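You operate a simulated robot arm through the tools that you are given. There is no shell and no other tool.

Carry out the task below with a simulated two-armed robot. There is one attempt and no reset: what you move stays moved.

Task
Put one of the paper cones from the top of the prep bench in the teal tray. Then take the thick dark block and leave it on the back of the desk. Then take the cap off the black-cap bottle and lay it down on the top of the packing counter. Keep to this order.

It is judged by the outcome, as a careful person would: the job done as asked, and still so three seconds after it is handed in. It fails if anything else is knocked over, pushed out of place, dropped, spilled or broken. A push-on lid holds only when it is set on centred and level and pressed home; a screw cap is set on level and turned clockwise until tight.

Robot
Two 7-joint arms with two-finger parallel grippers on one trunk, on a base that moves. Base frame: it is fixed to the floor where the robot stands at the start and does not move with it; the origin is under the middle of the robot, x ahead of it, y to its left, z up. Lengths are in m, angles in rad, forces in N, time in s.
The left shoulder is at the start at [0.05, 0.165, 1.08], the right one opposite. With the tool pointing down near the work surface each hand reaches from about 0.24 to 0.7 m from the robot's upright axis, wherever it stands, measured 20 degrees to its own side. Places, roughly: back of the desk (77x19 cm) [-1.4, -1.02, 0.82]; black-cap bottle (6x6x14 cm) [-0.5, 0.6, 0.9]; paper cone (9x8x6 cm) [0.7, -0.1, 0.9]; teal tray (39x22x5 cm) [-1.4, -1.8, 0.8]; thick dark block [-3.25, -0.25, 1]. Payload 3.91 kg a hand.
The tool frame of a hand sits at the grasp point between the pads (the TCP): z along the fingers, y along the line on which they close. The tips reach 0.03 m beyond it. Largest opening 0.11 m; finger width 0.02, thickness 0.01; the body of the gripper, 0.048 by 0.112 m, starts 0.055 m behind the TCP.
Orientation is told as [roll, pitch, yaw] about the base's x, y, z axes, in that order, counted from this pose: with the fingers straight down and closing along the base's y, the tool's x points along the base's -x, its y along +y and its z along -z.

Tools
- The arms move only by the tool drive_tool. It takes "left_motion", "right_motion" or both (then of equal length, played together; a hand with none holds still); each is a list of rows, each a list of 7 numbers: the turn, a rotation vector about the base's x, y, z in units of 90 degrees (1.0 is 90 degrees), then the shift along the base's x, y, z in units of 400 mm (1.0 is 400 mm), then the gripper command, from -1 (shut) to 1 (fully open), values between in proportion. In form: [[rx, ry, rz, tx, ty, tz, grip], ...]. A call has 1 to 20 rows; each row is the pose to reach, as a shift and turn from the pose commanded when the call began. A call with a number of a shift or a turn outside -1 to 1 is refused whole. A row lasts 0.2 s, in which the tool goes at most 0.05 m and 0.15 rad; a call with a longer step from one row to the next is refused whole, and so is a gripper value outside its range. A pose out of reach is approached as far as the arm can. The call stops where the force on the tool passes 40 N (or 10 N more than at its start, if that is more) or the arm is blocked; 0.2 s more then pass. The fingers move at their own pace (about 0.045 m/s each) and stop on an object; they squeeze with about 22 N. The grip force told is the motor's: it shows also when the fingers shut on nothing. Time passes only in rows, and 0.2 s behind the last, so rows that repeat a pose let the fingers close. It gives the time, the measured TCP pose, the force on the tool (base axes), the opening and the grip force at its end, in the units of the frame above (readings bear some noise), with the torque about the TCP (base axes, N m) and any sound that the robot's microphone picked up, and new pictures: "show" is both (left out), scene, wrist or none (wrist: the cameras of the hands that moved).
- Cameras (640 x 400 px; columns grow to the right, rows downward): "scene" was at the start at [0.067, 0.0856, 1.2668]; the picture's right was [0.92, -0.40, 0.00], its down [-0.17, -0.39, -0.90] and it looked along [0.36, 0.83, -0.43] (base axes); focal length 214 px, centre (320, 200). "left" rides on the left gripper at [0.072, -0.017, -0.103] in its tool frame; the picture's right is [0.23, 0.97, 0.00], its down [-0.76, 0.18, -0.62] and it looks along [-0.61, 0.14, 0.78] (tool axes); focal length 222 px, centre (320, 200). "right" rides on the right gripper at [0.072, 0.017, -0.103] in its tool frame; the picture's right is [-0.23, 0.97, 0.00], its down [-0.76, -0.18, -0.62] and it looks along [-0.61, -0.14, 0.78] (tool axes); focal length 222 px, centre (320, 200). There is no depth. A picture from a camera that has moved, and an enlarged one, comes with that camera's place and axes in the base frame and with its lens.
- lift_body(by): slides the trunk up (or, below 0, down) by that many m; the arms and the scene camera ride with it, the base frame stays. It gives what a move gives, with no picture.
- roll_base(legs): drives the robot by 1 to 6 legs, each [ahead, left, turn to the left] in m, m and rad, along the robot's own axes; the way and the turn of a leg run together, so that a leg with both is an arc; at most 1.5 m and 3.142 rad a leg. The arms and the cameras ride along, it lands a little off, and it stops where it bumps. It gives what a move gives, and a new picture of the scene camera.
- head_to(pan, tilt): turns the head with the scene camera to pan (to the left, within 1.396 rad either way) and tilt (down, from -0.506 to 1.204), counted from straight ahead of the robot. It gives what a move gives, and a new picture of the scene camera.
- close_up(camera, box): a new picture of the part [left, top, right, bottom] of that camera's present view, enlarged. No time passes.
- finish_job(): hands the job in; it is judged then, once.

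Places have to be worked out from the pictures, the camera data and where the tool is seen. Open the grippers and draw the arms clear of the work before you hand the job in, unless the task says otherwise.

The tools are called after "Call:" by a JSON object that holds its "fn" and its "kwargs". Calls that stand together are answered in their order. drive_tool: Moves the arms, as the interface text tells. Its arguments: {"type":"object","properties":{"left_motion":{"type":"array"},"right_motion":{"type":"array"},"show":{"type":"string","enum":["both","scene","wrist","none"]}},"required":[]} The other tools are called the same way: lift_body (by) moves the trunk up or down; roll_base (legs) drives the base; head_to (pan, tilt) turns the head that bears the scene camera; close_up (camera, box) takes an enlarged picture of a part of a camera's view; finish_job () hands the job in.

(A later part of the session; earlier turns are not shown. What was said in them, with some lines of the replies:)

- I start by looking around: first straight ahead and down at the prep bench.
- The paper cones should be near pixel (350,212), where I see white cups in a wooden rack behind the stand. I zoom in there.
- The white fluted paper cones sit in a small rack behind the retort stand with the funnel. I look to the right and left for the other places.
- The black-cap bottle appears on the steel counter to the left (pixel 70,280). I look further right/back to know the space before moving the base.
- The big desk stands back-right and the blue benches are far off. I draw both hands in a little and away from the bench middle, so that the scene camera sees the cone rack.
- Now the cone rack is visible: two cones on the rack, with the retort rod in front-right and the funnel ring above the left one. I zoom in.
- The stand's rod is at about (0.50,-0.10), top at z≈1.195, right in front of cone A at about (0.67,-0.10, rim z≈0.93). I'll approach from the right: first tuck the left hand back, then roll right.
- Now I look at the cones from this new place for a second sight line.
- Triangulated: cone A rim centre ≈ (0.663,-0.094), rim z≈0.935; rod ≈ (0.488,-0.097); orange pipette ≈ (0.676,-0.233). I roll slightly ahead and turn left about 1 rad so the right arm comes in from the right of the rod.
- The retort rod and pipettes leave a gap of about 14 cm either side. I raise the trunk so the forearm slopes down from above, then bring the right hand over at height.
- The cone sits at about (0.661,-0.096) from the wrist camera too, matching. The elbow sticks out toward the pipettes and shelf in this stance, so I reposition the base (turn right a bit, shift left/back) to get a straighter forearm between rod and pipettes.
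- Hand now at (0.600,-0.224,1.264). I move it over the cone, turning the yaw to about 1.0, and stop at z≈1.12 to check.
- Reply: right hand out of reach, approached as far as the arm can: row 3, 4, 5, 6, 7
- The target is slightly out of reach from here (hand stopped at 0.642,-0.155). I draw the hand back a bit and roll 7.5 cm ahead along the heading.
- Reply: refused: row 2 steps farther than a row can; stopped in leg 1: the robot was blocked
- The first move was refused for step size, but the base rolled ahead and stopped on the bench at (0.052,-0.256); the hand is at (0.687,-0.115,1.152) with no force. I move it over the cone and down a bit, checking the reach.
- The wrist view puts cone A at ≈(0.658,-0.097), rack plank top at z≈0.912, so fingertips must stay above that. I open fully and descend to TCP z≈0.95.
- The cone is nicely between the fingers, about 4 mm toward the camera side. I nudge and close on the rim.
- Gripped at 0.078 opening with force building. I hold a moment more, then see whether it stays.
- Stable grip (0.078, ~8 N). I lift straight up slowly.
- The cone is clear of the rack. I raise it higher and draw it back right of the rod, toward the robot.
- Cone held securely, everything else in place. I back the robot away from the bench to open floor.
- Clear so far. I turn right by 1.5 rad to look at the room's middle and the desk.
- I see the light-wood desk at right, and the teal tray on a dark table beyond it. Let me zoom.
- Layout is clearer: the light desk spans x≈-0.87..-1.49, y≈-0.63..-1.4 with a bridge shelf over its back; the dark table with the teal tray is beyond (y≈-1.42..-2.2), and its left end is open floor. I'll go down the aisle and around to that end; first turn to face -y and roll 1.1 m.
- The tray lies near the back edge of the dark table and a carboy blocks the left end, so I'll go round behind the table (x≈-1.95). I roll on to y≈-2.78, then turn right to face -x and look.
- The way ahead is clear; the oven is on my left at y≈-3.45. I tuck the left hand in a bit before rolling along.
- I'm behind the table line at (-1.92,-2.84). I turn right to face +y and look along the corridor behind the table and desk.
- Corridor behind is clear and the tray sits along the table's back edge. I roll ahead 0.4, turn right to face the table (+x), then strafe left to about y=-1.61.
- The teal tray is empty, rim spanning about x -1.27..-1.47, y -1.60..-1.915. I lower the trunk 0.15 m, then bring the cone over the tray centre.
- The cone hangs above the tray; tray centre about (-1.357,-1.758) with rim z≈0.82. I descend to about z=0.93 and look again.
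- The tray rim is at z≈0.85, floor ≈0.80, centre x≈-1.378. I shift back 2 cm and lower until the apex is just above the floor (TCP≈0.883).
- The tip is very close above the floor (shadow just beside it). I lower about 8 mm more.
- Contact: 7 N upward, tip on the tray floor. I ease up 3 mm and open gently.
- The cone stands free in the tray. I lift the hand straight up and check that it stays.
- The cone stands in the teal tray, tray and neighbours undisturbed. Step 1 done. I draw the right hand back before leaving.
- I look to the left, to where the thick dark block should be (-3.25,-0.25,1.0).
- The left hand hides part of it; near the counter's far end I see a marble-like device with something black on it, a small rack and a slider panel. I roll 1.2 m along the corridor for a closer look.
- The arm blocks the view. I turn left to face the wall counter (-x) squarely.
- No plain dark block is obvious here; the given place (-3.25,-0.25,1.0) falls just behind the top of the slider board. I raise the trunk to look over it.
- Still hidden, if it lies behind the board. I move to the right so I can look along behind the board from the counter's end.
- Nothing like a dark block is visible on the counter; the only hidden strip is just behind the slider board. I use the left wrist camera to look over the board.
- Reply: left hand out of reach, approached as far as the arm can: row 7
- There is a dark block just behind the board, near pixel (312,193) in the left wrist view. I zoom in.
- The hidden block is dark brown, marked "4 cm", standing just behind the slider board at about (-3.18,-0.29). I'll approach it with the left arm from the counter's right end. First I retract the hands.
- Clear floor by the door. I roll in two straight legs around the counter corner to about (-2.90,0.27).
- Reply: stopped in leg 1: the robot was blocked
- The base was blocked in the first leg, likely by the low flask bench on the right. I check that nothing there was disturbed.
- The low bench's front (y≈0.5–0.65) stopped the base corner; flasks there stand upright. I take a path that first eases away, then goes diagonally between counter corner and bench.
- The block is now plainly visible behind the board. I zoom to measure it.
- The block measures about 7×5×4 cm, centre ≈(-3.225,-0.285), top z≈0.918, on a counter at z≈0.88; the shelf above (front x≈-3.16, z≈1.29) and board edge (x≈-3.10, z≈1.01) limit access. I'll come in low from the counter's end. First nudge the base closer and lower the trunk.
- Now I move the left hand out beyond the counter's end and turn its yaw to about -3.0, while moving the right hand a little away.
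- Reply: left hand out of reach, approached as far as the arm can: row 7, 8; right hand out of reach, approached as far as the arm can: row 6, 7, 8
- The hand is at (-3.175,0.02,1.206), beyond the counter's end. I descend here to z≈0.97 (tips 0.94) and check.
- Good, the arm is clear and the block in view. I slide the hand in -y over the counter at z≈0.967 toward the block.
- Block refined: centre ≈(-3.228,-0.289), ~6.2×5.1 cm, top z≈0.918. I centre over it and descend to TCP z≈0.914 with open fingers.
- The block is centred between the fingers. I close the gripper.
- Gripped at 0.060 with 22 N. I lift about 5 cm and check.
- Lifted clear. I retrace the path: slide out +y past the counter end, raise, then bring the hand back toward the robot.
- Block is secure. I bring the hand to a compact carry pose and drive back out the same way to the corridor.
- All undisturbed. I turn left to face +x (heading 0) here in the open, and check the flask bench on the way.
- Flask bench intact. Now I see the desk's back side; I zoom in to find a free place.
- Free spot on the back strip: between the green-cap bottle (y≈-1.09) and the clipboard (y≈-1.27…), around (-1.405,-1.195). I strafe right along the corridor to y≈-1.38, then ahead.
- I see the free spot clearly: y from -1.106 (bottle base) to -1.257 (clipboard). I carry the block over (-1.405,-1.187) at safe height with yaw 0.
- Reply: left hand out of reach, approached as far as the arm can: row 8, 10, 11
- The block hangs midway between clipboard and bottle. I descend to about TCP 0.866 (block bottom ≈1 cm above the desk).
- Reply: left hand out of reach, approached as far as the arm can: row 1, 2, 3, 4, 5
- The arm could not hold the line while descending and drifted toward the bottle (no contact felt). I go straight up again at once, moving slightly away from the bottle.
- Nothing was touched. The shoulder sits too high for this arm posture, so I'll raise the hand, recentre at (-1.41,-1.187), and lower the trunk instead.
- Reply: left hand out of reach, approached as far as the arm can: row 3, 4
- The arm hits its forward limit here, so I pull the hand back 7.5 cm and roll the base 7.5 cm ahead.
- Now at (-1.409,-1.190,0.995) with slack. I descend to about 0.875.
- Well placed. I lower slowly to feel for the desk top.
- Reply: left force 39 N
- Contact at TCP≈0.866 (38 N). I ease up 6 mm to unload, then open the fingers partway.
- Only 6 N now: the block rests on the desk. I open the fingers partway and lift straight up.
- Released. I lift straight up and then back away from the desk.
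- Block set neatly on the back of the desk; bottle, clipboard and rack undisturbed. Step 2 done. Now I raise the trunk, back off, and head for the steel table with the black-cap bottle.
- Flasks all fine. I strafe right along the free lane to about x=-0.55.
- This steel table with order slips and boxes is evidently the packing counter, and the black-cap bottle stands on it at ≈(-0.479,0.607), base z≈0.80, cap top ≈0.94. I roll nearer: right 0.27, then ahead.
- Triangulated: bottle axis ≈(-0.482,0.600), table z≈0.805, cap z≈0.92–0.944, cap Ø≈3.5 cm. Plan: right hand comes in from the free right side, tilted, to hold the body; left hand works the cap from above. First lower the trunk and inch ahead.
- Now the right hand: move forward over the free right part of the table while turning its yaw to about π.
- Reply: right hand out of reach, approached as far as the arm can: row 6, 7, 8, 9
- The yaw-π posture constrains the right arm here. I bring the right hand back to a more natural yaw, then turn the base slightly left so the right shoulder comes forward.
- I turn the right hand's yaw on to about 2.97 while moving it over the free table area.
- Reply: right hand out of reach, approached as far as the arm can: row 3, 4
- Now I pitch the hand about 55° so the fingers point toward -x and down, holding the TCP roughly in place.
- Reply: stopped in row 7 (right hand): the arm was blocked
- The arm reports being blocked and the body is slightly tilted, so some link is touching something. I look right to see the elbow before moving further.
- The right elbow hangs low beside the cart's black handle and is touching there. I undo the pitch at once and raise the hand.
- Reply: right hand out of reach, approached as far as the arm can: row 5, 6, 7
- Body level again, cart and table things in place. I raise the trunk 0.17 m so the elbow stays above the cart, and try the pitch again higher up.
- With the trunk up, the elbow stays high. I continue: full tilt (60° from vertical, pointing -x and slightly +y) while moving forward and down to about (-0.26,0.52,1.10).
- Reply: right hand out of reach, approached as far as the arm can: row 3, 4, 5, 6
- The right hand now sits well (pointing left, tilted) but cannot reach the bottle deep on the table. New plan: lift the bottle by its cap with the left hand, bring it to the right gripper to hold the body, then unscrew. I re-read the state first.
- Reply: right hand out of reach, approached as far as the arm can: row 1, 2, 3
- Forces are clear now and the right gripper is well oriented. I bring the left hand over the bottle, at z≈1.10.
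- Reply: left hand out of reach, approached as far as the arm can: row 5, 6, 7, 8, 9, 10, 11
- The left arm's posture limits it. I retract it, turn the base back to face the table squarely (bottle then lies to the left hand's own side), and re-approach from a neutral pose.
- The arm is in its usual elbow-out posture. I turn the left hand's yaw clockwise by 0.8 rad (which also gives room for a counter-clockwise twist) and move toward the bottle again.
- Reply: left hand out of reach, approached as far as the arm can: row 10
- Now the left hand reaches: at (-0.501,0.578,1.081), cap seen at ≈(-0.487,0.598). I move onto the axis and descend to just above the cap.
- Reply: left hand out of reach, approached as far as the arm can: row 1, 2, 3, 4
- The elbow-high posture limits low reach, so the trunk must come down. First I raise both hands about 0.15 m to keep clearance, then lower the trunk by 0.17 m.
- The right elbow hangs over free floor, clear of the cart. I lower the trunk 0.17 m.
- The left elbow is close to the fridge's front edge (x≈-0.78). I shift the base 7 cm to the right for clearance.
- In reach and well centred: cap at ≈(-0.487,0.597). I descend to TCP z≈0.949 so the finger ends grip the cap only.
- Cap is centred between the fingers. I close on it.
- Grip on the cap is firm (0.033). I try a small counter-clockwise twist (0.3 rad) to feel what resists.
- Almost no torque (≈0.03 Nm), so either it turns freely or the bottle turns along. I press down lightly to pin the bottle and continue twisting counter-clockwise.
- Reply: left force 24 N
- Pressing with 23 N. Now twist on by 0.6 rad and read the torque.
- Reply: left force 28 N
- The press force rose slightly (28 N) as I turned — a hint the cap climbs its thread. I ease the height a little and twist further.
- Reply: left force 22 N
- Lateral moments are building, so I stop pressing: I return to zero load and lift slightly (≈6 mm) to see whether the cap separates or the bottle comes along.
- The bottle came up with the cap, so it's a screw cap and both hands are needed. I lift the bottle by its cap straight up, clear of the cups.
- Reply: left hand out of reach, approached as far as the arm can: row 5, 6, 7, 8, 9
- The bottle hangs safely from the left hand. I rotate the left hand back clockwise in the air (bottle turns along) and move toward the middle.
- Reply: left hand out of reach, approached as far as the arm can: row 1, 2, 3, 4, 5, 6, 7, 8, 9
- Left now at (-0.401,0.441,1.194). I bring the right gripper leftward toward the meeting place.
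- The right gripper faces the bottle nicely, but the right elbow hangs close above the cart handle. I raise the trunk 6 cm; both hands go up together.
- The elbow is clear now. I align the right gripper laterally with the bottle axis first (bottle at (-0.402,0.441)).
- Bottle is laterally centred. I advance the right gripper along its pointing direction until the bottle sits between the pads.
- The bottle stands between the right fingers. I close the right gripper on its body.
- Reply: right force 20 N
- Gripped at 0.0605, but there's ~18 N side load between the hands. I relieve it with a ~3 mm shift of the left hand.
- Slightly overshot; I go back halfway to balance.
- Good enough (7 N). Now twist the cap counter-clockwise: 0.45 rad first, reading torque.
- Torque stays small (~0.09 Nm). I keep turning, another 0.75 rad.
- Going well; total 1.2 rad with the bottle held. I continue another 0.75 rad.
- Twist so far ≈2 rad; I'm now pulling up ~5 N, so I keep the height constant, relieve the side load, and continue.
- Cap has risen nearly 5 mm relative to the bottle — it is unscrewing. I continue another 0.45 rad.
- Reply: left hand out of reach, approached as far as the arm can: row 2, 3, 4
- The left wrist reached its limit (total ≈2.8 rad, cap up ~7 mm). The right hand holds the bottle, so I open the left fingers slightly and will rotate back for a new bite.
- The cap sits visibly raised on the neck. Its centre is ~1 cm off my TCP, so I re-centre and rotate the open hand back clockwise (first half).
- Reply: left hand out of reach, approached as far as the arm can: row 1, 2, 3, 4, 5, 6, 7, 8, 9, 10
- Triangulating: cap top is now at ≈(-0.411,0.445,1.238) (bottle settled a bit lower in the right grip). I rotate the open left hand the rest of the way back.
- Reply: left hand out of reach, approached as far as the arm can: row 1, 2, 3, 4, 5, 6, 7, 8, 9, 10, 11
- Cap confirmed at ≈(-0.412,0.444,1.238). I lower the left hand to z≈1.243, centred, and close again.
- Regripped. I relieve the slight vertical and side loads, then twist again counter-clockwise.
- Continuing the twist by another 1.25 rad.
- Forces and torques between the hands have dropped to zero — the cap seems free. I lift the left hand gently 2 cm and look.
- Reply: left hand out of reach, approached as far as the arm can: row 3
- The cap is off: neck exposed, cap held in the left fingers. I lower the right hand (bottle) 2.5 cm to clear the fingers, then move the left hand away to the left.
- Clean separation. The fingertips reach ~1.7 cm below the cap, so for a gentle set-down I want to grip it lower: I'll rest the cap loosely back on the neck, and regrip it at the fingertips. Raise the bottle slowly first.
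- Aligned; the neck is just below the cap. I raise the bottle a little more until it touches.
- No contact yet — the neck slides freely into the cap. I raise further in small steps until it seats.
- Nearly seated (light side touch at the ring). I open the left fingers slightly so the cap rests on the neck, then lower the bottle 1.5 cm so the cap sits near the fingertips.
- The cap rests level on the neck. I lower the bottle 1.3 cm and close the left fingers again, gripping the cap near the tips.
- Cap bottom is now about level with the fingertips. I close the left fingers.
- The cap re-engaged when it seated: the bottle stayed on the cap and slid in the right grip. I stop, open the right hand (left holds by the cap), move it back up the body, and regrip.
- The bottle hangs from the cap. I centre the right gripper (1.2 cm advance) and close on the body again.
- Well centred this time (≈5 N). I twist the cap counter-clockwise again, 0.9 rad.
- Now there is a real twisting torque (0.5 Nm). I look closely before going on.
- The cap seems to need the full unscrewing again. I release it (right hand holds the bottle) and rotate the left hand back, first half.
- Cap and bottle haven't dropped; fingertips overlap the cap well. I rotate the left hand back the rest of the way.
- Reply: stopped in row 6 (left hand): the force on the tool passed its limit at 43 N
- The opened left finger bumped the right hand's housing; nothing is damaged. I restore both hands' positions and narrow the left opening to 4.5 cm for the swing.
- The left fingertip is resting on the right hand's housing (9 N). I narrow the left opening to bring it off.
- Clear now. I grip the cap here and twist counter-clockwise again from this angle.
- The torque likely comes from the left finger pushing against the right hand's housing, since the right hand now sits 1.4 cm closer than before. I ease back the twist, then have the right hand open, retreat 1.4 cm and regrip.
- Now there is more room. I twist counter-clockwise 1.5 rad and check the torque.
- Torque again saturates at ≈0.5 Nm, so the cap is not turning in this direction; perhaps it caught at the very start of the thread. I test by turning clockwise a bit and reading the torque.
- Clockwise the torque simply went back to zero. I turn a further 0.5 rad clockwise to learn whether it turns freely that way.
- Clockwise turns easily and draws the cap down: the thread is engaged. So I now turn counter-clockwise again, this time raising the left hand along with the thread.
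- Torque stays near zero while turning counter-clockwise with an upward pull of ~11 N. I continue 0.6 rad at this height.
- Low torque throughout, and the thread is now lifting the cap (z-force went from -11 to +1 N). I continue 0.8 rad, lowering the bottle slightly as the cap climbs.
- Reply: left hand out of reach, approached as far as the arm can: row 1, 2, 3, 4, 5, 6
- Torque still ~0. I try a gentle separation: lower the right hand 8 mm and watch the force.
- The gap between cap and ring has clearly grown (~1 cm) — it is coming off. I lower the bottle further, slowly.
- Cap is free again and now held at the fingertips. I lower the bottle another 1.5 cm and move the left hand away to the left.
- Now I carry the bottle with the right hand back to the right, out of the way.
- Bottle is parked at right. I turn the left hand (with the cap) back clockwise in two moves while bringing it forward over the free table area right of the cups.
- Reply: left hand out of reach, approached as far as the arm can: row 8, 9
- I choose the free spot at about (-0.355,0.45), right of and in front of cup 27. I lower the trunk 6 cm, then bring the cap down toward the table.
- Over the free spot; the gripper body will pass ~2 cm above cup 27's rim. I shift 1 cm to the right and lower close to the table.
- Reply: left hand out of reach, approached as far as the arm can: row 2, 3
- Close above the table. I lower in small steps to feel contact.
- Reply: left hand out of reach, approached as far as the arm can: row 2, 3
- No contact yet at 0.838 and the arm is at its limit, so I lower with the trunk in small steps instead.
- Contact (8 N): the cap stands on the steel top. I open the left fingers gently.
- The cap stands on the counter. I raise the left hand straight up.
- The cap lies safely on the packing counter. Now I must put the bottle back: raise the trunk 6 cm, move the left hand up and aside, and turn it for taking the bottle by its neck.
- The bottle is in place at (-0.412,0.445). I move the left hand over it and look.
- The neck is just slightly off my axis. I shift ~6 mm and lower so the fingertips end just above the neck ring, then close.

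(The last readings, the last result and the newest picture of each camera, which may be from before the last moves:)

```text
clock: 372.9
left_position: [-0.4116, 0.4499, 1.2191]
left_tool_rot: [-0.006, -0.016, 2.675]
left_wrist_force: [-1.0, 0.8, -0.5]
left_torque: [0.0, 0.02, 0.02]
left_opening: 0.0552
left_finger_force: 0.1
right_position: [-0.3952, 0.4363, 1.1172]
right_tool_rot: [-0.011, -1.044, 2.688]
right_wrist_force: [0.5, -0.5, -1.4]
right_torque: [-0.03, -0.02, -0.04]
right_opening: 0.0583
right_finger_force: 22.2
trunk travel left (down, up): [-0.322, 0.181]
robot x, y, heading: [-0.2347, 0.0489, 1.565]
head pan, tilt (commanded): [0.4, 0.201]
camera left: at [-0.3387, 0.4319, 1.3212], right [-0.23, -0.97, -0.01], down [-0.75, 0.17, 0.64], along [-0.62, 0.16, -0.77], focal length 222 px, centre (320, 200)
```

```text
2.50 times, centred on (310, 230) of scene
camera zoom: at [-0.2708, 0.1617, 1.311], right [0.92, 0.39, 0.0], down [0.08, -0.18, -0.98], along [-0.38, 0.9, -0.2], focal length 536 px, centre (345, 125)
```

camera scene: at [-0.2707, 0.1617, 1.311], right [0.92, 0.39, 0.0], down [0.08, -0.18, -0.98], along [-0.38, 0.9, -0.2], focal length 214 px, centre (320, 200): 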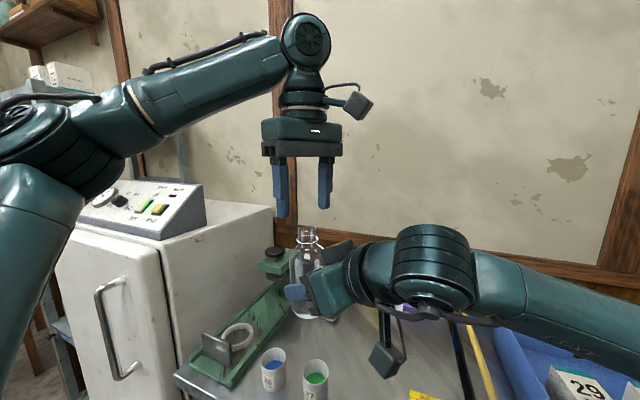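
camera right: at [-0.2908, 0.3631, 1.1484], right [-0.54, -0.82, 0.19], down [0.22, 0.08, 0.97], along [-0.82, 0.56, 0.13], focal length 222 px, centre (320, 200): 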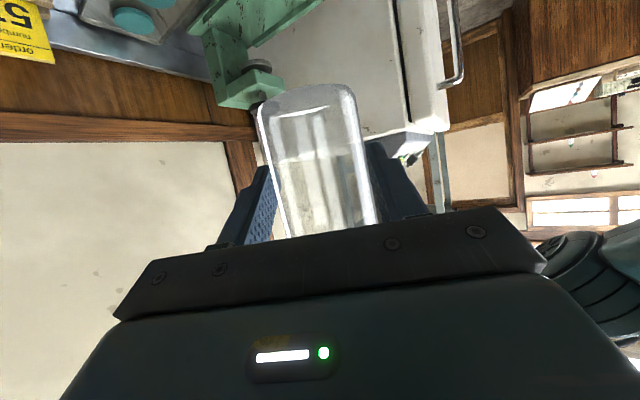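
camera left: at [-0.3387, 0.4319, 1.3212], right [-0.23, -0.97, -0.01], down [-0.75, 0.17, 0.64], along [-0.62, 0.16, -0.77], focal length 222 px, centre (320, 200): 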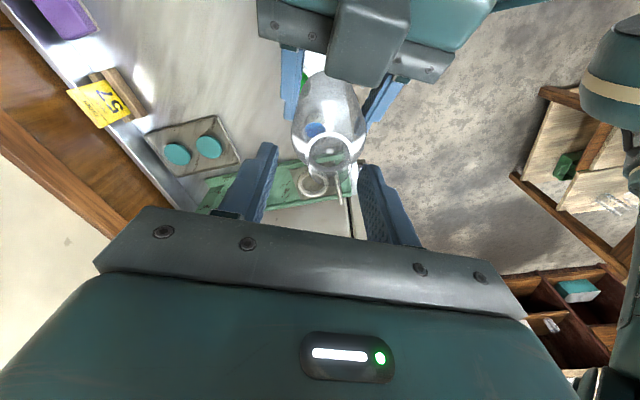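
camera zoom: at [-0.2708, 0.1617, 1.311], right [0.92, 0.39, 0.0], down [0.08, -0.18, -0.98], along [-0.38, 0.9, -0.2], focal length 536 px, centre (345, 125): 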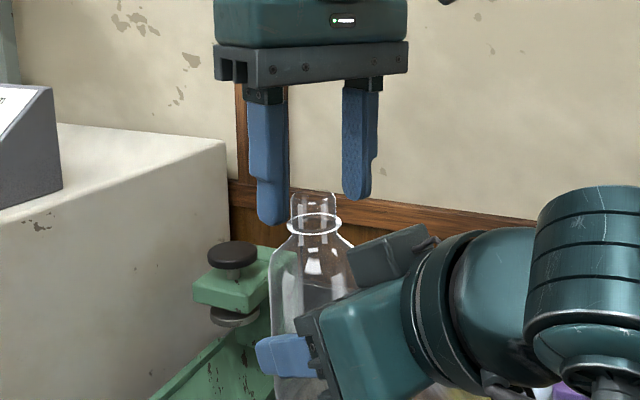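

Call:
{"fn": "close_up", "kwargs": {"camera": "left", "box": [240, 60, 420, 240]}}

```text
2.22 times, centred on (330, 150) of left
camera zoom: at [-0.3387, 0.4319, 1.3212], right [-0.23, -0.97, -0.01], down [-0.75, 0.17, 0.64], along [-0.62, 0.16, -0.77], focal length 494 px, centre (298, 311)
```

zoom: 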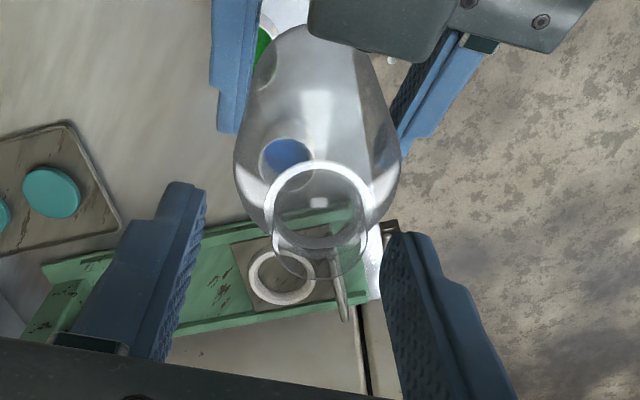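

Zoomed: the mouth is ≈6 mm off toward -y. I correct (+1.5,-6 mm) and close gently on the neck.

Call:
{"fn": "drive_tool", "kwargs": {"left_motion": [[0, 0, 0, 0.004, -0.015, 0, 0.0], [0, 0, 0, 0.004, -0.015, 0, 0.0], [0, 0, 0, 0.004, -0.015, 0, -0.3], [0, 0, 0, 0.004, -0.015, 0, -0.7], [0, 0, 0, 0.004, -0.015, 0, -1], [0, 0, 0, 0.004, -0.015, 0, -1]], "show": "none"}}

Call:
{"fn": "close_up", "kwargs": {"camera": "scene", "box": [260, 150, 360, 310]}}

```text
clock: 374.3
left_position: [-0.4104, 0.445, 1.2191]
left_tool_rot: [-0.004, -0.017, 2.675]
left_wrist_force: [-2.3, -5.0, -0.1]
left_torque: [-0.2, 0.17, -0.03]
left_opening: 0.027
left_finger_force: 22.6
right_position: [-0.3951, 0.4375, 1.1172]
right_tool_rot: [-0.014, -1.044, 2.688]
right_wrist_force: [2.6, 4.1, -0.8]
right_torque: [-0.24, 0.15, -0.07]
right_opening: 0.0584
right_finger_force: 21.9
trunk travel left (down, up): [-0.322, 0.181]
robot x, y, heading: [-0.2331, 0.0454, 1.564]
head pan, tilt (commanded): [0.4, 0.201]
```

```text
2.50 times, centred on (310, 230) of scene
camera zoom: at [-0.2707, 0.1617, 1.311], right [0.92, 0.39, 0.0], down [0.08, -0.18, -0.98], along [-0.38, 0.9, -0.2], focal length 536 px, centre (345, 125)
```

zoom: 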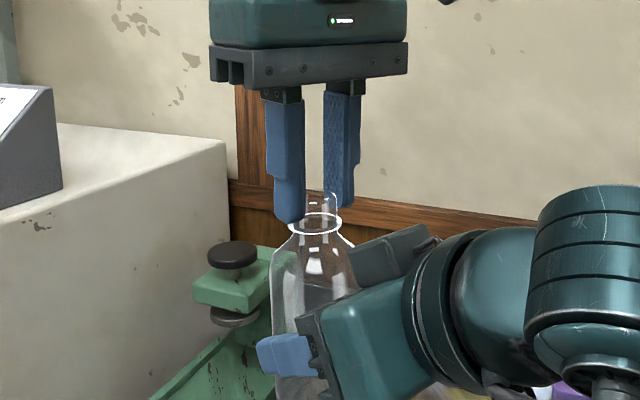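

The neck is gripped (0.027, ~5 N side). Now the right hand opens and withdraws along its axis.

Call:
{"fn": "drive_tool", "kwargs": {"right_motion": [[0, 0, 0, 0, 0, 0, -0.2], [0, 0, 0, 0, 0, 0, 0.4], [0, 0, 0, 0, 0, 0, 0.9], [0, 0, 0, 0.04, -0.02, 0, 1], [0, 0, 0, 0.12, -0.058, 0, 1], [0, 0, 0, 0.2, -0.097, 0.01, 1], [0, 0, 0, 0.3, -0.12, 0.03, 1], [0, 0, 0, 0.4, -0.12, 0.06, 1], [0, 0, 0, 0.5, -0.12, 0.1, 1]], "show": "scene"}}

```text
clock: 376.3
left_position: [-0.4101, 0.4442, 1.2195]
left_tool_rot: [-0.007, -0.017, 2.676]
left_wrist_force: [0.0, -0.9, 0.1]
left_torque: [-0.01, -0.01, 0.01]
left_opening: 0.0274
left_finger_force: 22.2
right_position: [-0.195, 0.3881, 1.1572]
right_tool_rot: [-0.013, -1.042, 2.692]
right_wrist_force: [0.1, -0.5, 0.4]
right_torque: [-0.02, -0.01, 0.01]
right_opening: 0.11
right_finger_force: 0.2
trunk travel left (down, up): [-0.322, 0.181]
robot x, y, heading: [-0.2339, 0.044, 1.565]
head pan, tilt (commanded): [0.4, 0.201]
camera scene: at [-0.2702, 0.1615, 1.3111], right [0.92, 0.39, 0.0], down [0.08, -0.18, -0.98], along [-0.38, 0.9, -0.2], focal length 214 px, centre (320, 200)
```

scene: 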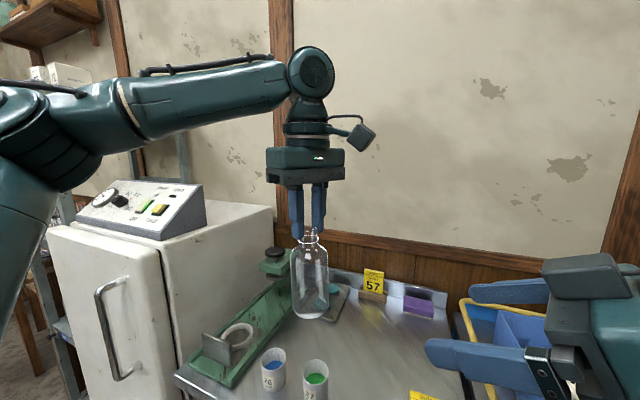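

The bottle hangs safely from the left hand. I rotate the hand back and carry it over its original place in two moves.

Call:
{"fn": "drive_tool", "kwargs": {"left_motion": [[0, 0, -0.09, -0.01, 0.01, 0, -1], [0, 0, -0.18, -0.02, 0.02, 0, -1], [0, 0, -0.27, -0.03, 0.03, 0, -1], [0, 0, -0.36, -0.04, 0.04, 0, -1], [0, 0, -0.45, -0.05, 0.05, 0, -1], [0, 0, -0.54, -0.06, 0.06, -0.01, -1], [0, 0, -0.63, -0.07, 0.08, -0.02, -1], [0, 0, -0.72, -0.08, 0.1, -0.03, -1], [0, 0, -0.81, -0.09, 0.12, -0.04, -1], [0, 0, -0.9, -0.1, 0.14, -0.05, -1]], "show": "none"}}

Call:
{"fn": "drive_tool", "kwargs": {"left_motion": [[0, 0, -0.08, -0.01, 0.04, -0.02, -1], [0, 0, -0.16, -0.03, 0.08, -0.04, -1], [0, 0, -0.24, -0.05, 0.13, -0.06, -1], [0, 0, -0.31, -0.07, 0.18, -0.08, -1], [0, 0, -0.31, -0.09, 0.22, -0.09, -1]], "show": "scene"}}

```text
clock: 378.5
left_position: [-0.4502, 0.4997, 1.1981]
left_tool_rot: [-0.006, -0.018, 1.26]
left_wrist_force: [-0.1, 0.6, -1.1]
left_torque: [0.03, -0.04, 0.0]
left_opening: 0.0271
left_finger_force: 21.8
right_position: [-0.195, 0.3884, 1.1557]
right_tool_rot: [-0.012, -1.044, 2.689]
right_wrist_force: [-0.2, -0.4, 0.7]
right_torque: [0.03, -0.02, 0.0]
right_opening: 0.1102
right_finger_force: 0.1
trunk travel left (down, up): [-0.322, 0.181]
robot x, y, heading: [-0.2364, 0.0459, 1.562]
head pan, tilt (commanded): [0.4, 0.201]
```

```text
clock: 379.7
left_position: [-0.4916, 0.5821, 1.1606]
left_tool_rot: [-0.009, -0.019, 0.774]
left_wrist_force: [-0.2, -0.1, -0.3]
left_torque: [-0.04, 0.01, 0.0]
left_opening: 0.0272
left_finger_force: 22.8
left hand out of reach, approached as far as the arm can: row 5
right_position: [-0.1946, 0.3875, 1.1572]
right_tool_rot: [-0.014, -1.044, 2.69]
right_wrist_force: [0.0, -0.7, -0.3]
right_torque: [-0.03, 0.03, 0.01]
right_opening: 0.1101
right_finger_force: 0.0
trunk travel left (down, up): [-0.322, 0.181]
robot x, y, heading: [-0.2373, 0.0455, 1.565]
head pan, tilt (commanded): [0.4, 0.201]
camera scene: at [-0.2708, 0.1615, 1.3111], right [0.92, 0.39, 0.0], down [0.08, -0.18, -0.98], along [-0.38, 0.9, -0.2], focal length 214 px, centre (320, 200)
```

scene: 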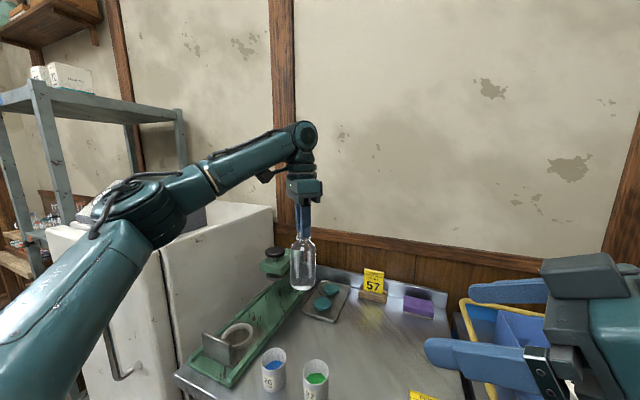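

I lower the trunk 6 cm, then descend over the original spot.

Call:
{"fn": "lift_body", "kwargs": {"by": -0.06}}

Call:
{"fn": "drive_tool", "kwargs": {"left_motion": [[0, 0, 0, 0.005, 0.02, -0.08, -1], [0, 0, 0, 0.01, 0.036, -0.16, -1], [0, 0, 0, 0.012, 0.038, -0.24, -1], [0, 0, 0, 0.012, 0.038, -0.3, -1]], "show": "both"}}

```text
clock: 380.7
left_position: [-0.4905, 0.5824, 1.1003]
left_tool_rot: [-0.007, -0.016, 0.774]
left_wrist_force: [0.6, -0.4, 0.6]
left_torque: [0.02, -0.05, 0.02]
left_opening: 0.0272
left_finger_force: 22.5
right_position: [-0.1959, 0.3887, 1.0952]
right_tool_rot: [-0.014, -1.043, 2.69]
right_wrist_force: [-1.0, -0.4, 0.5]
right_torque: [-0.01, -0.01, 0.0]
right_opening: 0.11
right_finger_force: 0.0
trunk travel left (down, up): [-0.262, 0.241]
robot x, y, heading: [-0.2381, 0.0467, 1.567]
head pan, tilt (commanded): [0.4, 0.201]
```

```text
clock: 381.7
left_position: [-0.4872, 0.5958, 0.9803]
left_tool_rot: [-0.006, -0.017, 0.777]
left_wrist_force: [-0.2, -0.6, -0.2]
left_torque: [0.0, -0.01, 0.02]
left_opening: 0.0272
left_finger_force: 21.6
right_position: [-0.1955, 0.3892, 1.0963]
right_tool_rot: [-0.011, -1.044, 2.688]
right_wrist_force: [0.2, -0.1, -0.1]
right_torque: [0.0, 0.0, 0.01]
right_opening: 0.1097
right_finger_force: 0.0
trunk travel left (down, up): [-0.262, 0.241]
robot x, y, heading: [-0.2339, 0.0448, 1.569]
head pan, tilt (commanded): [0.4, 0.201]
camera scene: at [-0.2708, 0.1619, 1.251], right [0.92, 0.39, 0.0], down [0.08, -0.18, -0.98], along [-0.38, 0.9, -0.2], focal length 214 px, centre (320, 200)
camera left: at [-0.5282, 0.5332, 1.0815], right [-0.84, 0.54, -0.01], down [0.41, 0.66, 0.64], along [0.35, 0.53, -0.77], focal length 222 px, centre (320, 200)
```

scene: 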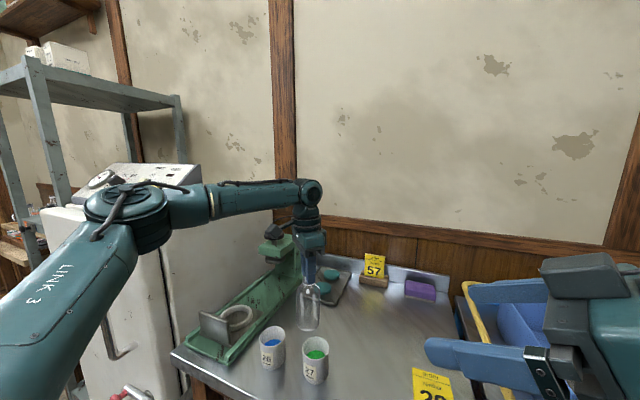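
left: 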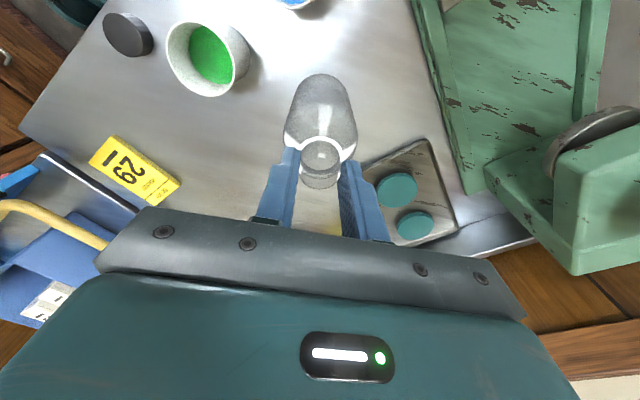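

Directly over its place. I lower slowly to touch-down.

Call:
{"fn": "drive_tool", "kwargs": {"left_motion": [[0, 0, 0, 0, 0, -0.02, -1], [0, 0, 0, 0, 0, -0.036, -1], [0, 0, 0, 0, 0, -0.045, -1]], "show": "none"}}

```text
clock: 382.5
left_position: [-0.4855, 0.5973, 0.9636]
left_tool_rot: [-0.007, -0.016, 0.775]
left_wrist_force: [-0.3, 0.5, -0.1]
left_torque: [0.0, -0.04, -0.01]
left_opening: 0.0269
left_finger_force: 22.1
right_position: [-0.1954, 0.3878, 1.0952]
right_tool_rot: [-0.013, -1.045, 2.69]
right_wrist_force: [0.0, -0.3, 0.5]
right_torque: [-0.03, 0.0, 0.02]
right_opening: 0.1103
right_finger_force: 0.1
trunk travel left (down, up): [-0.262, 0.241]
robot x, y, heading: [-0.2385, 0.0434, 1.565]
head pan, tilt (commanded): [0.4, 0.201]
```

Call:
{"fn": "drive_tool", "kwargs": {"left_motion": [[0, 0, 0, 0, 0, -0.007, -1], [0, 0, 0, 0, 0, -0.013, -1], [0, 0, 0, 0, 0, -0.018, -1]], "show": "none"}}

```text
clock: 383.3
left_position: [-0.486, 0.597, 0.9566]
left_tool_rot: [-0.006, -0.019, 0.775]
left_wrist_force: [0.6, -1.2, 4.0]
left_torque: [-0.04, -0.07, -0.01]
left_opening: 0.0271
left_finger_force: 22.2
right_position: [-0.1947, 0.388, 1.0972]
right_tool_rot: [-0.013, -1.044, 2.69]
right_wrist_force: [0.2, -0.1, -0.2]
right_torque: [0.02, -0.01, 0.02]
right_opening: 0.11
right_finger_force: 0.0
trunk travel left (down, up): [-0.262, 0.241]
robot x, y, heading: [-0.2365, 0.0478, 1.566]
head pan, tilt (commanded): [0.4, 0.201]
```

Touch-down felt (4 N). I settle 1 mm more and open the fingers slowly.

Call:
{"fn": "drive_tool", "kwargs": {"left_motion": [[0, 0, 0, 0, 0, -0.003, -1], [0, 0, 0, 0, 0, -0.003, -0.4], [0, 0, 0, 0, 0, -0.003, -0.2], [0, 0, 0, 0, 0, -0.003, 0.0], [0, 0, 0, 0, 0, -0.003, 0.1], [0, 0, 0, 0, 0, -0.003, 0.1]], "show": "wrist"}}

Call:
{"fn": "close_up", "kwargs": {"camera": "scene", "box": [240, 210, 380, 390]}}

```text
clock: 384.7
left_position: [-0.4846, 0.5983, 0.9536]
left_tool_rot: [-0.007, -0.017, 0.775]
left_wrist_force: [0.3, 0.0, -0.9]
left_torque: [-0.02, -0.01, -0.01]
left_opening: 0.0604
left_finger_force: 0.1
right_position: [-0.1949, 0.3879, 1.0956]
right_tool_rot: [-0.011, -1.044, 2.69]
right_wrist_force: [-0.1, -0.7, 0.4]
right_torque: [-0.04, 0.02, 0.0]
right_opening: 0.11
right_finger_force: 0.1
trunk travel left (down, up): [-0.262, 0.241]
robot x, y, heading: [-0.2369, 0.0452, 1.567]
head pan, tilt (commanded): [0.4, 0.201]
camera left: at [-0.5279, 0.5341, 1.0557], right [-0.84, 0.54, -0.01], down [0.41, 0.66, 0.64], along [0.35, 0.53, -0.77], focal length 222 px, centre (320, 200)
```

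left: 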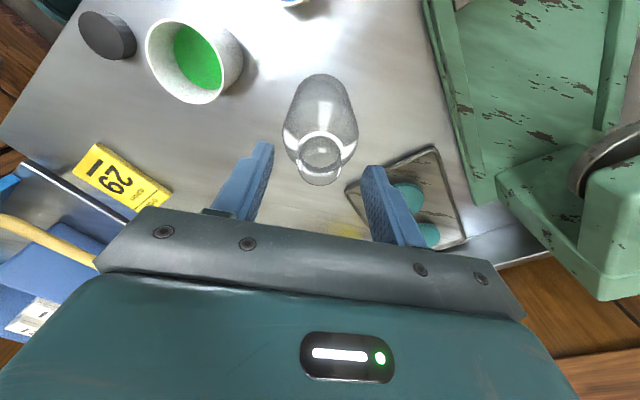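

```text
2.22 times, centred on (310, 300) of scene
camera zoom: at [-0.2707, 0.1616, 1.2511], right [0.92, 0.39, 0.0], down [0.08, -0.18, -0.98], along [-0.38, 0.9, -0.2], focal length 477 px, centre (342, -22)
```

zoom: 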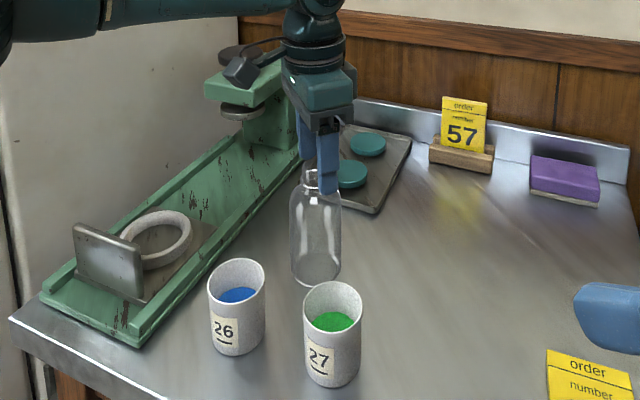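

Bottle stands upright at its original place. I lift the left hand straight up and back away.

Call:
{"fn": "drive_tool", "kwargs": {"left_motion": [[0, 0, 0, 0, 0, 0.05, 0.1], [0, 0, 0, 0, 0, 0.13, 0.1], [0, 0, 0, 0, 0, 0.22, 0.1], [0, 0, 0, 0, 0, 0.31, 0.1], [0, 0, 0, 0, 0, 0.4, 0.3], [0, 0, 0, 0.0, -0.09, 0.44, 0.6], [0, 0, 0, 0.0, -0.19, 0.46, 1], [0, 0, 0, -0.02, -0.29, 0.46, 1], [0, 0, 0, -0.04, -0.39, 0.46, 1], [0, 0, 0, -0.06, -0.49, 0.46, 1], [0, 0, 0, -0.08, -0.59, 0.46, 1], [0, 0, 0, -0.1, -0.67, 0.46, 1]], "show": "none"}}

Call:
{"fn": "head_to", "kwargs": {"pan": 0.1, "tilt": 0.65}}

```text
clock: 387.3
left_position: [-0.5273, 0.33, 1.138]
left_tool_rot: [-0.008, -0.018, 0.776]
left_wrist_force: [-0.1, 0.6, 0.9]
left_torque: [0.0, 0.02, 0.04]
left_opening: 0.1099
left_finger_force: 0.0
left hand out of reach, approached as far as the arm can: row 4, 5
right_position: [-0.1951, 0.3884, 1.096]
right_tool_rot: [-0.014, -1.044, 2.69]
right_wrist_force: [-0.5, 0.3, -0.1]
right_torque: [0.01, 0.03, 0.0]
right_opening: 0.11
right_finger_force: 0.1
trunk travel left (down, up): [-0.262, 0.241]
robot x, y, heading: [-0.2387, 0.0452, 1.57]
head pan, tilt (commanded): [0.4, 0.201]
```

```text
clock: 388.2
left_position: [-0.5268, 0.3308, 1.1383]
left_tool_rot: [-0.008, -0.018, 0.774]
left_wrist_force: [-0.4, 0.9, -0.1]
left_torque: [-0.02, -0.02, 0.0]
left_opening: 0.1101
left_finger_force: 0.1
right_position: [-0.195, 0.3877, 1.0955]
right_tool_rot: [-0.012, -1.045, 2.689]
right_wrist_force: [-0.8, -0.4, -0.5]
right_torque: [-0.03, 0.04, 0.02]
right_opening: 0.1097
right_finger_force: 0.2
trunk travel left (down, up): [-0.262, 0.241]
robot x, y, heading: [-0.235, 0.0434, 1.568]
head pan, tilt (commanded): [0.099, 0.649]
camera scene: at [-0.2431, 0.1621, 1.2101], right [1.0, 0.1, 0.0], down [0.06, -0.6, -0.8], along [-0.08, 0.79, -0.6], focal length 214 px, centre (320, 200)
```

scene: 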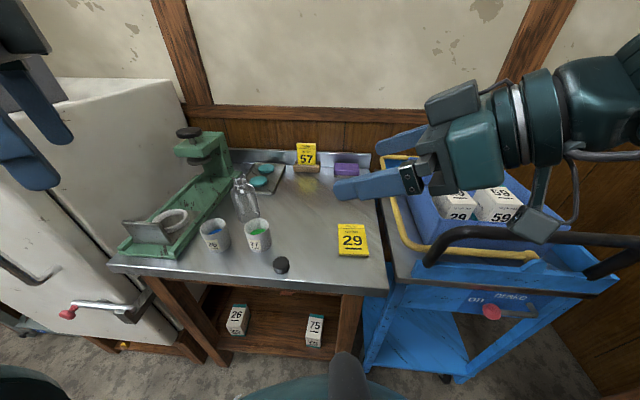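

All looks right: bottle upright and uncapped, cap on the counter. I check the cart and table closely for any displacement.

Call:
{"fn": "close_up", "kwargs": {"camera": "scene", "box": [220, 130, 420, 290]}}

```text
2.50 times, centred on (320, 210) of scene
camera zoom: at [-0.2431, 0.1621, 1.2101], right [1.0, 0.1, 0.0], down [0.06, -0.6, -0.8], along [-0.08, 0.79, -0.6], focal length 536 px, centre (320, 175)
```

zoom: 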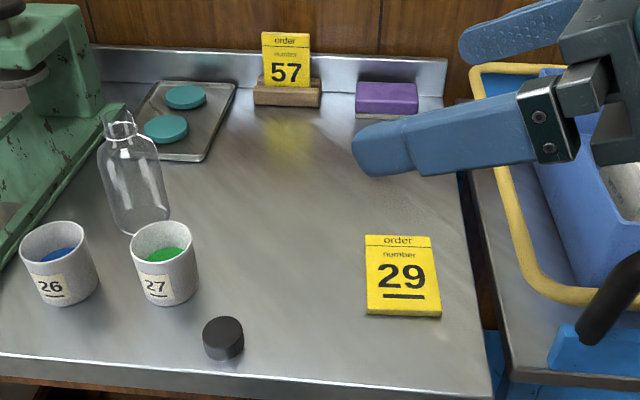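

Cart gap is unchanged (≈4 cm) and everything is in place. I raise and draw back the right hand, then roll the base back from the counter.

Call:
{"fn": "drive_tool", "kwargs": {"right_motion": [[0, 0, 0, 0.0, -0.01, 0.08, 1], [0, 0, 0, 0.02, -0.03, 0.16, 1], [0, 0, 0, 0.04, -0.06, 0.24, 1], [0, 0, 0, 0.06, -0.1, 0.3, 1]], "show": "none"}}

Call:
{"fn": "roll_base", "kwargs": {"legs": [[-0.35, 0.0, 0.0]]}}

```text
clock: 389.2
left_position: [-0.5264, 0.33, 1.1382]
left_tool_rot: [-0.008, -0.019, 0.775]
left_wrist_force: [0.4, -0.5, 0.1]
left_torque: [0.0, -0.01, 0.02]
left_opening: 0.1099
left_finger_force: 0.1
right_position: [-0.1709, 0.3493, 1.2153]
right_tool_rot: [-0.014, -1.043, 2.688]
right_wrist_force: [0.0, -0.7, 0.2]
right_torque: [-0.02, -0.01, -0.01]
right_opening: 0.11
right_finger_force: 0.1
trunk travel left (down, up): [-0.262, 0.241]
robot x, y, heading: [-0.2312, 0.0419, 1.565]
head pan, tilt (commanded): [0.099, 0.649]
```

```text
clock: 391.5
left_position: [-0.5276, -0.0167, 1.1389]
left_tool_rot: [-0.005, -0.017, 0.78]
left_wrist_force: [1.0, -0.4, 0.0]
left_torque: [0.03, 0.02, -0.04]
left_opening: 0.1098
left_finger_force: 0.1
right_position: [-0.1726, 0.0017, 1.2161]
right_tool_rot: [-0.013, -1.043, 2.69]
right_wrist_force: [-0.4, -0.5, 0.3]
right_torque: [-0.02, 0.01, 0.0]
right_opening: 0.1101
right_finger_force: 0.0
trunk travel left (down, up): [-0.262, 0.241]
robot x, y, heading: [-0.2374, -0.3007, 1.568]
head pan, tilt (commanded): [0.099, 0.649]
camera scene: at [-0.244, -0.1844, 1.2101], right [1.0, 0.1, 0.0], down [0.06, -0.6, -0.8], along [-0.08, 0.79, -0.6], focal length 214 px, centre (320, 200)
```

scene: 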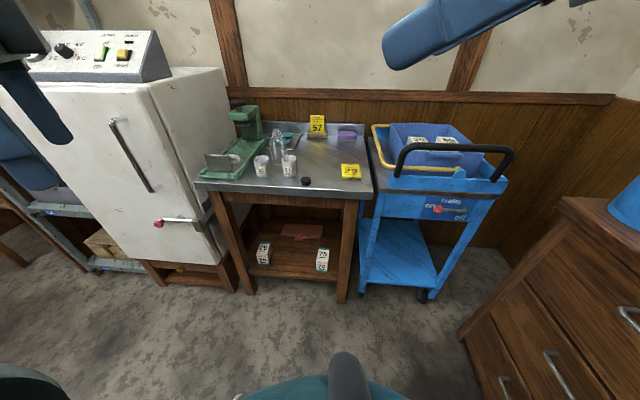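

Everything at the packing counter is in order. A last look back toward the desk and the tray.

Call:
{"fn": "head_to", "kwargs": {"pan": 1.39, "tilt": 0.3}}

Call:
{"fn": "close_up", "kwargs": {"camera": "scene", "box": [0, 120, 240, 320]}}

```text
clock: 392.9
left_position: [-0.5269, -0.016, 1.1387]
left_tool_rot: [-0.007, -0.016, 0.779]
left_wrist_force: [-0.6, -0.8, -0.7]
left_torque: [0.0, 0.02, -0.01]
left_opening: 0.1098
left_finger_force: 0.1
right_position: [-0.173, 0.0022, 1.2159]
right_tool_rot: [-0.013, -1.044, 2.691]
right_wrist_force: [0.1, -0.5, 0.0]
right_torque: [-0.02, 0.0, 0.0]
right_opening: 0.1099
right_finger_force: 0.0
trunk travel left (down, up): [-0.262, 0.241]
robot x, y, heading: [-0.2369, -0.301, 1.568]
head pan, tilt (commanded): [1.389, 0.3]
camera scene: at [-0.3273, -0.2535, 1.2418], right [0.18, 0.98, 0.0], down [0.29, -0.05, -0.96], along [-0.94, 0.17, -0.3], focal length 214 px, centre (320, 200)
```

scene: 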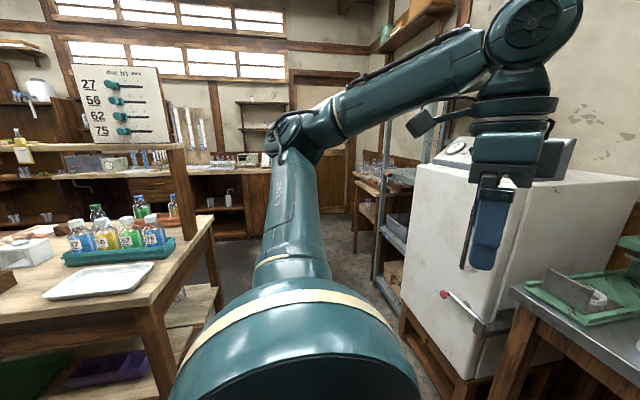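

```text
2.00 times, centred on (120, 220) of scene
camera zoom: at [-0.3273, -0.2535, 1.2418], right [0.18, 0.98, 0.0], down [0.29, -0.05, -0.96], along [-0.94, 0.17, -0.3], focal length 429 px, centre (720, 160)
```

zoom: 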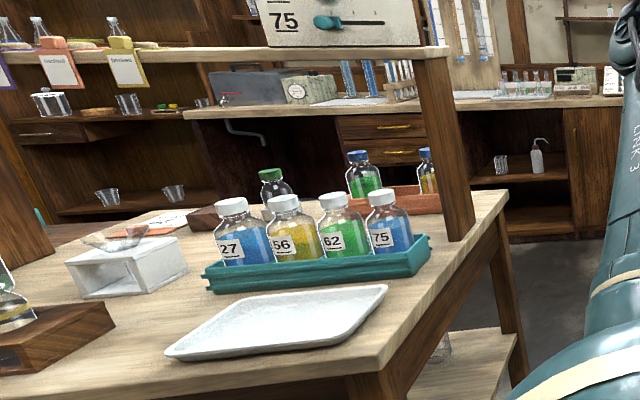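

The dark block, bottles and clipboard stand undisturbed on the desk; grippers are open and the arms clear. I hand the job in.

Call:
{"fn": "finish_job", "kwargs": {}}

```text
The job is handed in.
```

I did all three steps in the order asked and handed the job in. I don't have the judge's verdict.

1. **Paper cone:** one cone from the prep bench is standing upright in the teal tray.
2. **Thick dark block:** I took the dark brown block marked "4 cm" that stood behind the slider board on the wall counter. It is on the back of the desk, between the green-cap bottle and the clipboard.
3. **Cap:** it is off the black-cap bottle and lies on the packing counter, about 5 cm from the front edge. The open bottle is back at its original spot.

**Which counter:** nothing was labelled "packing counter". I took it to be the steel table with the order slips, where the bottle stood. If that is wrong, step 3 is in the wrong place.

**Bumps along the way:**
- The base was blocked against the prep bench and the low flask bench.
- The right elbow touched the cart next to the packing counter.
- The cap caught on its thread once while I was regripping it, so I had to unscrew it a second time. During that the left hand also bumped the right hand's housing.

Nothing looked moved, tipped or dropped in the pictures I took after these. My last look at the tray itself was before the work at the packing counter, when the cone was still standing.
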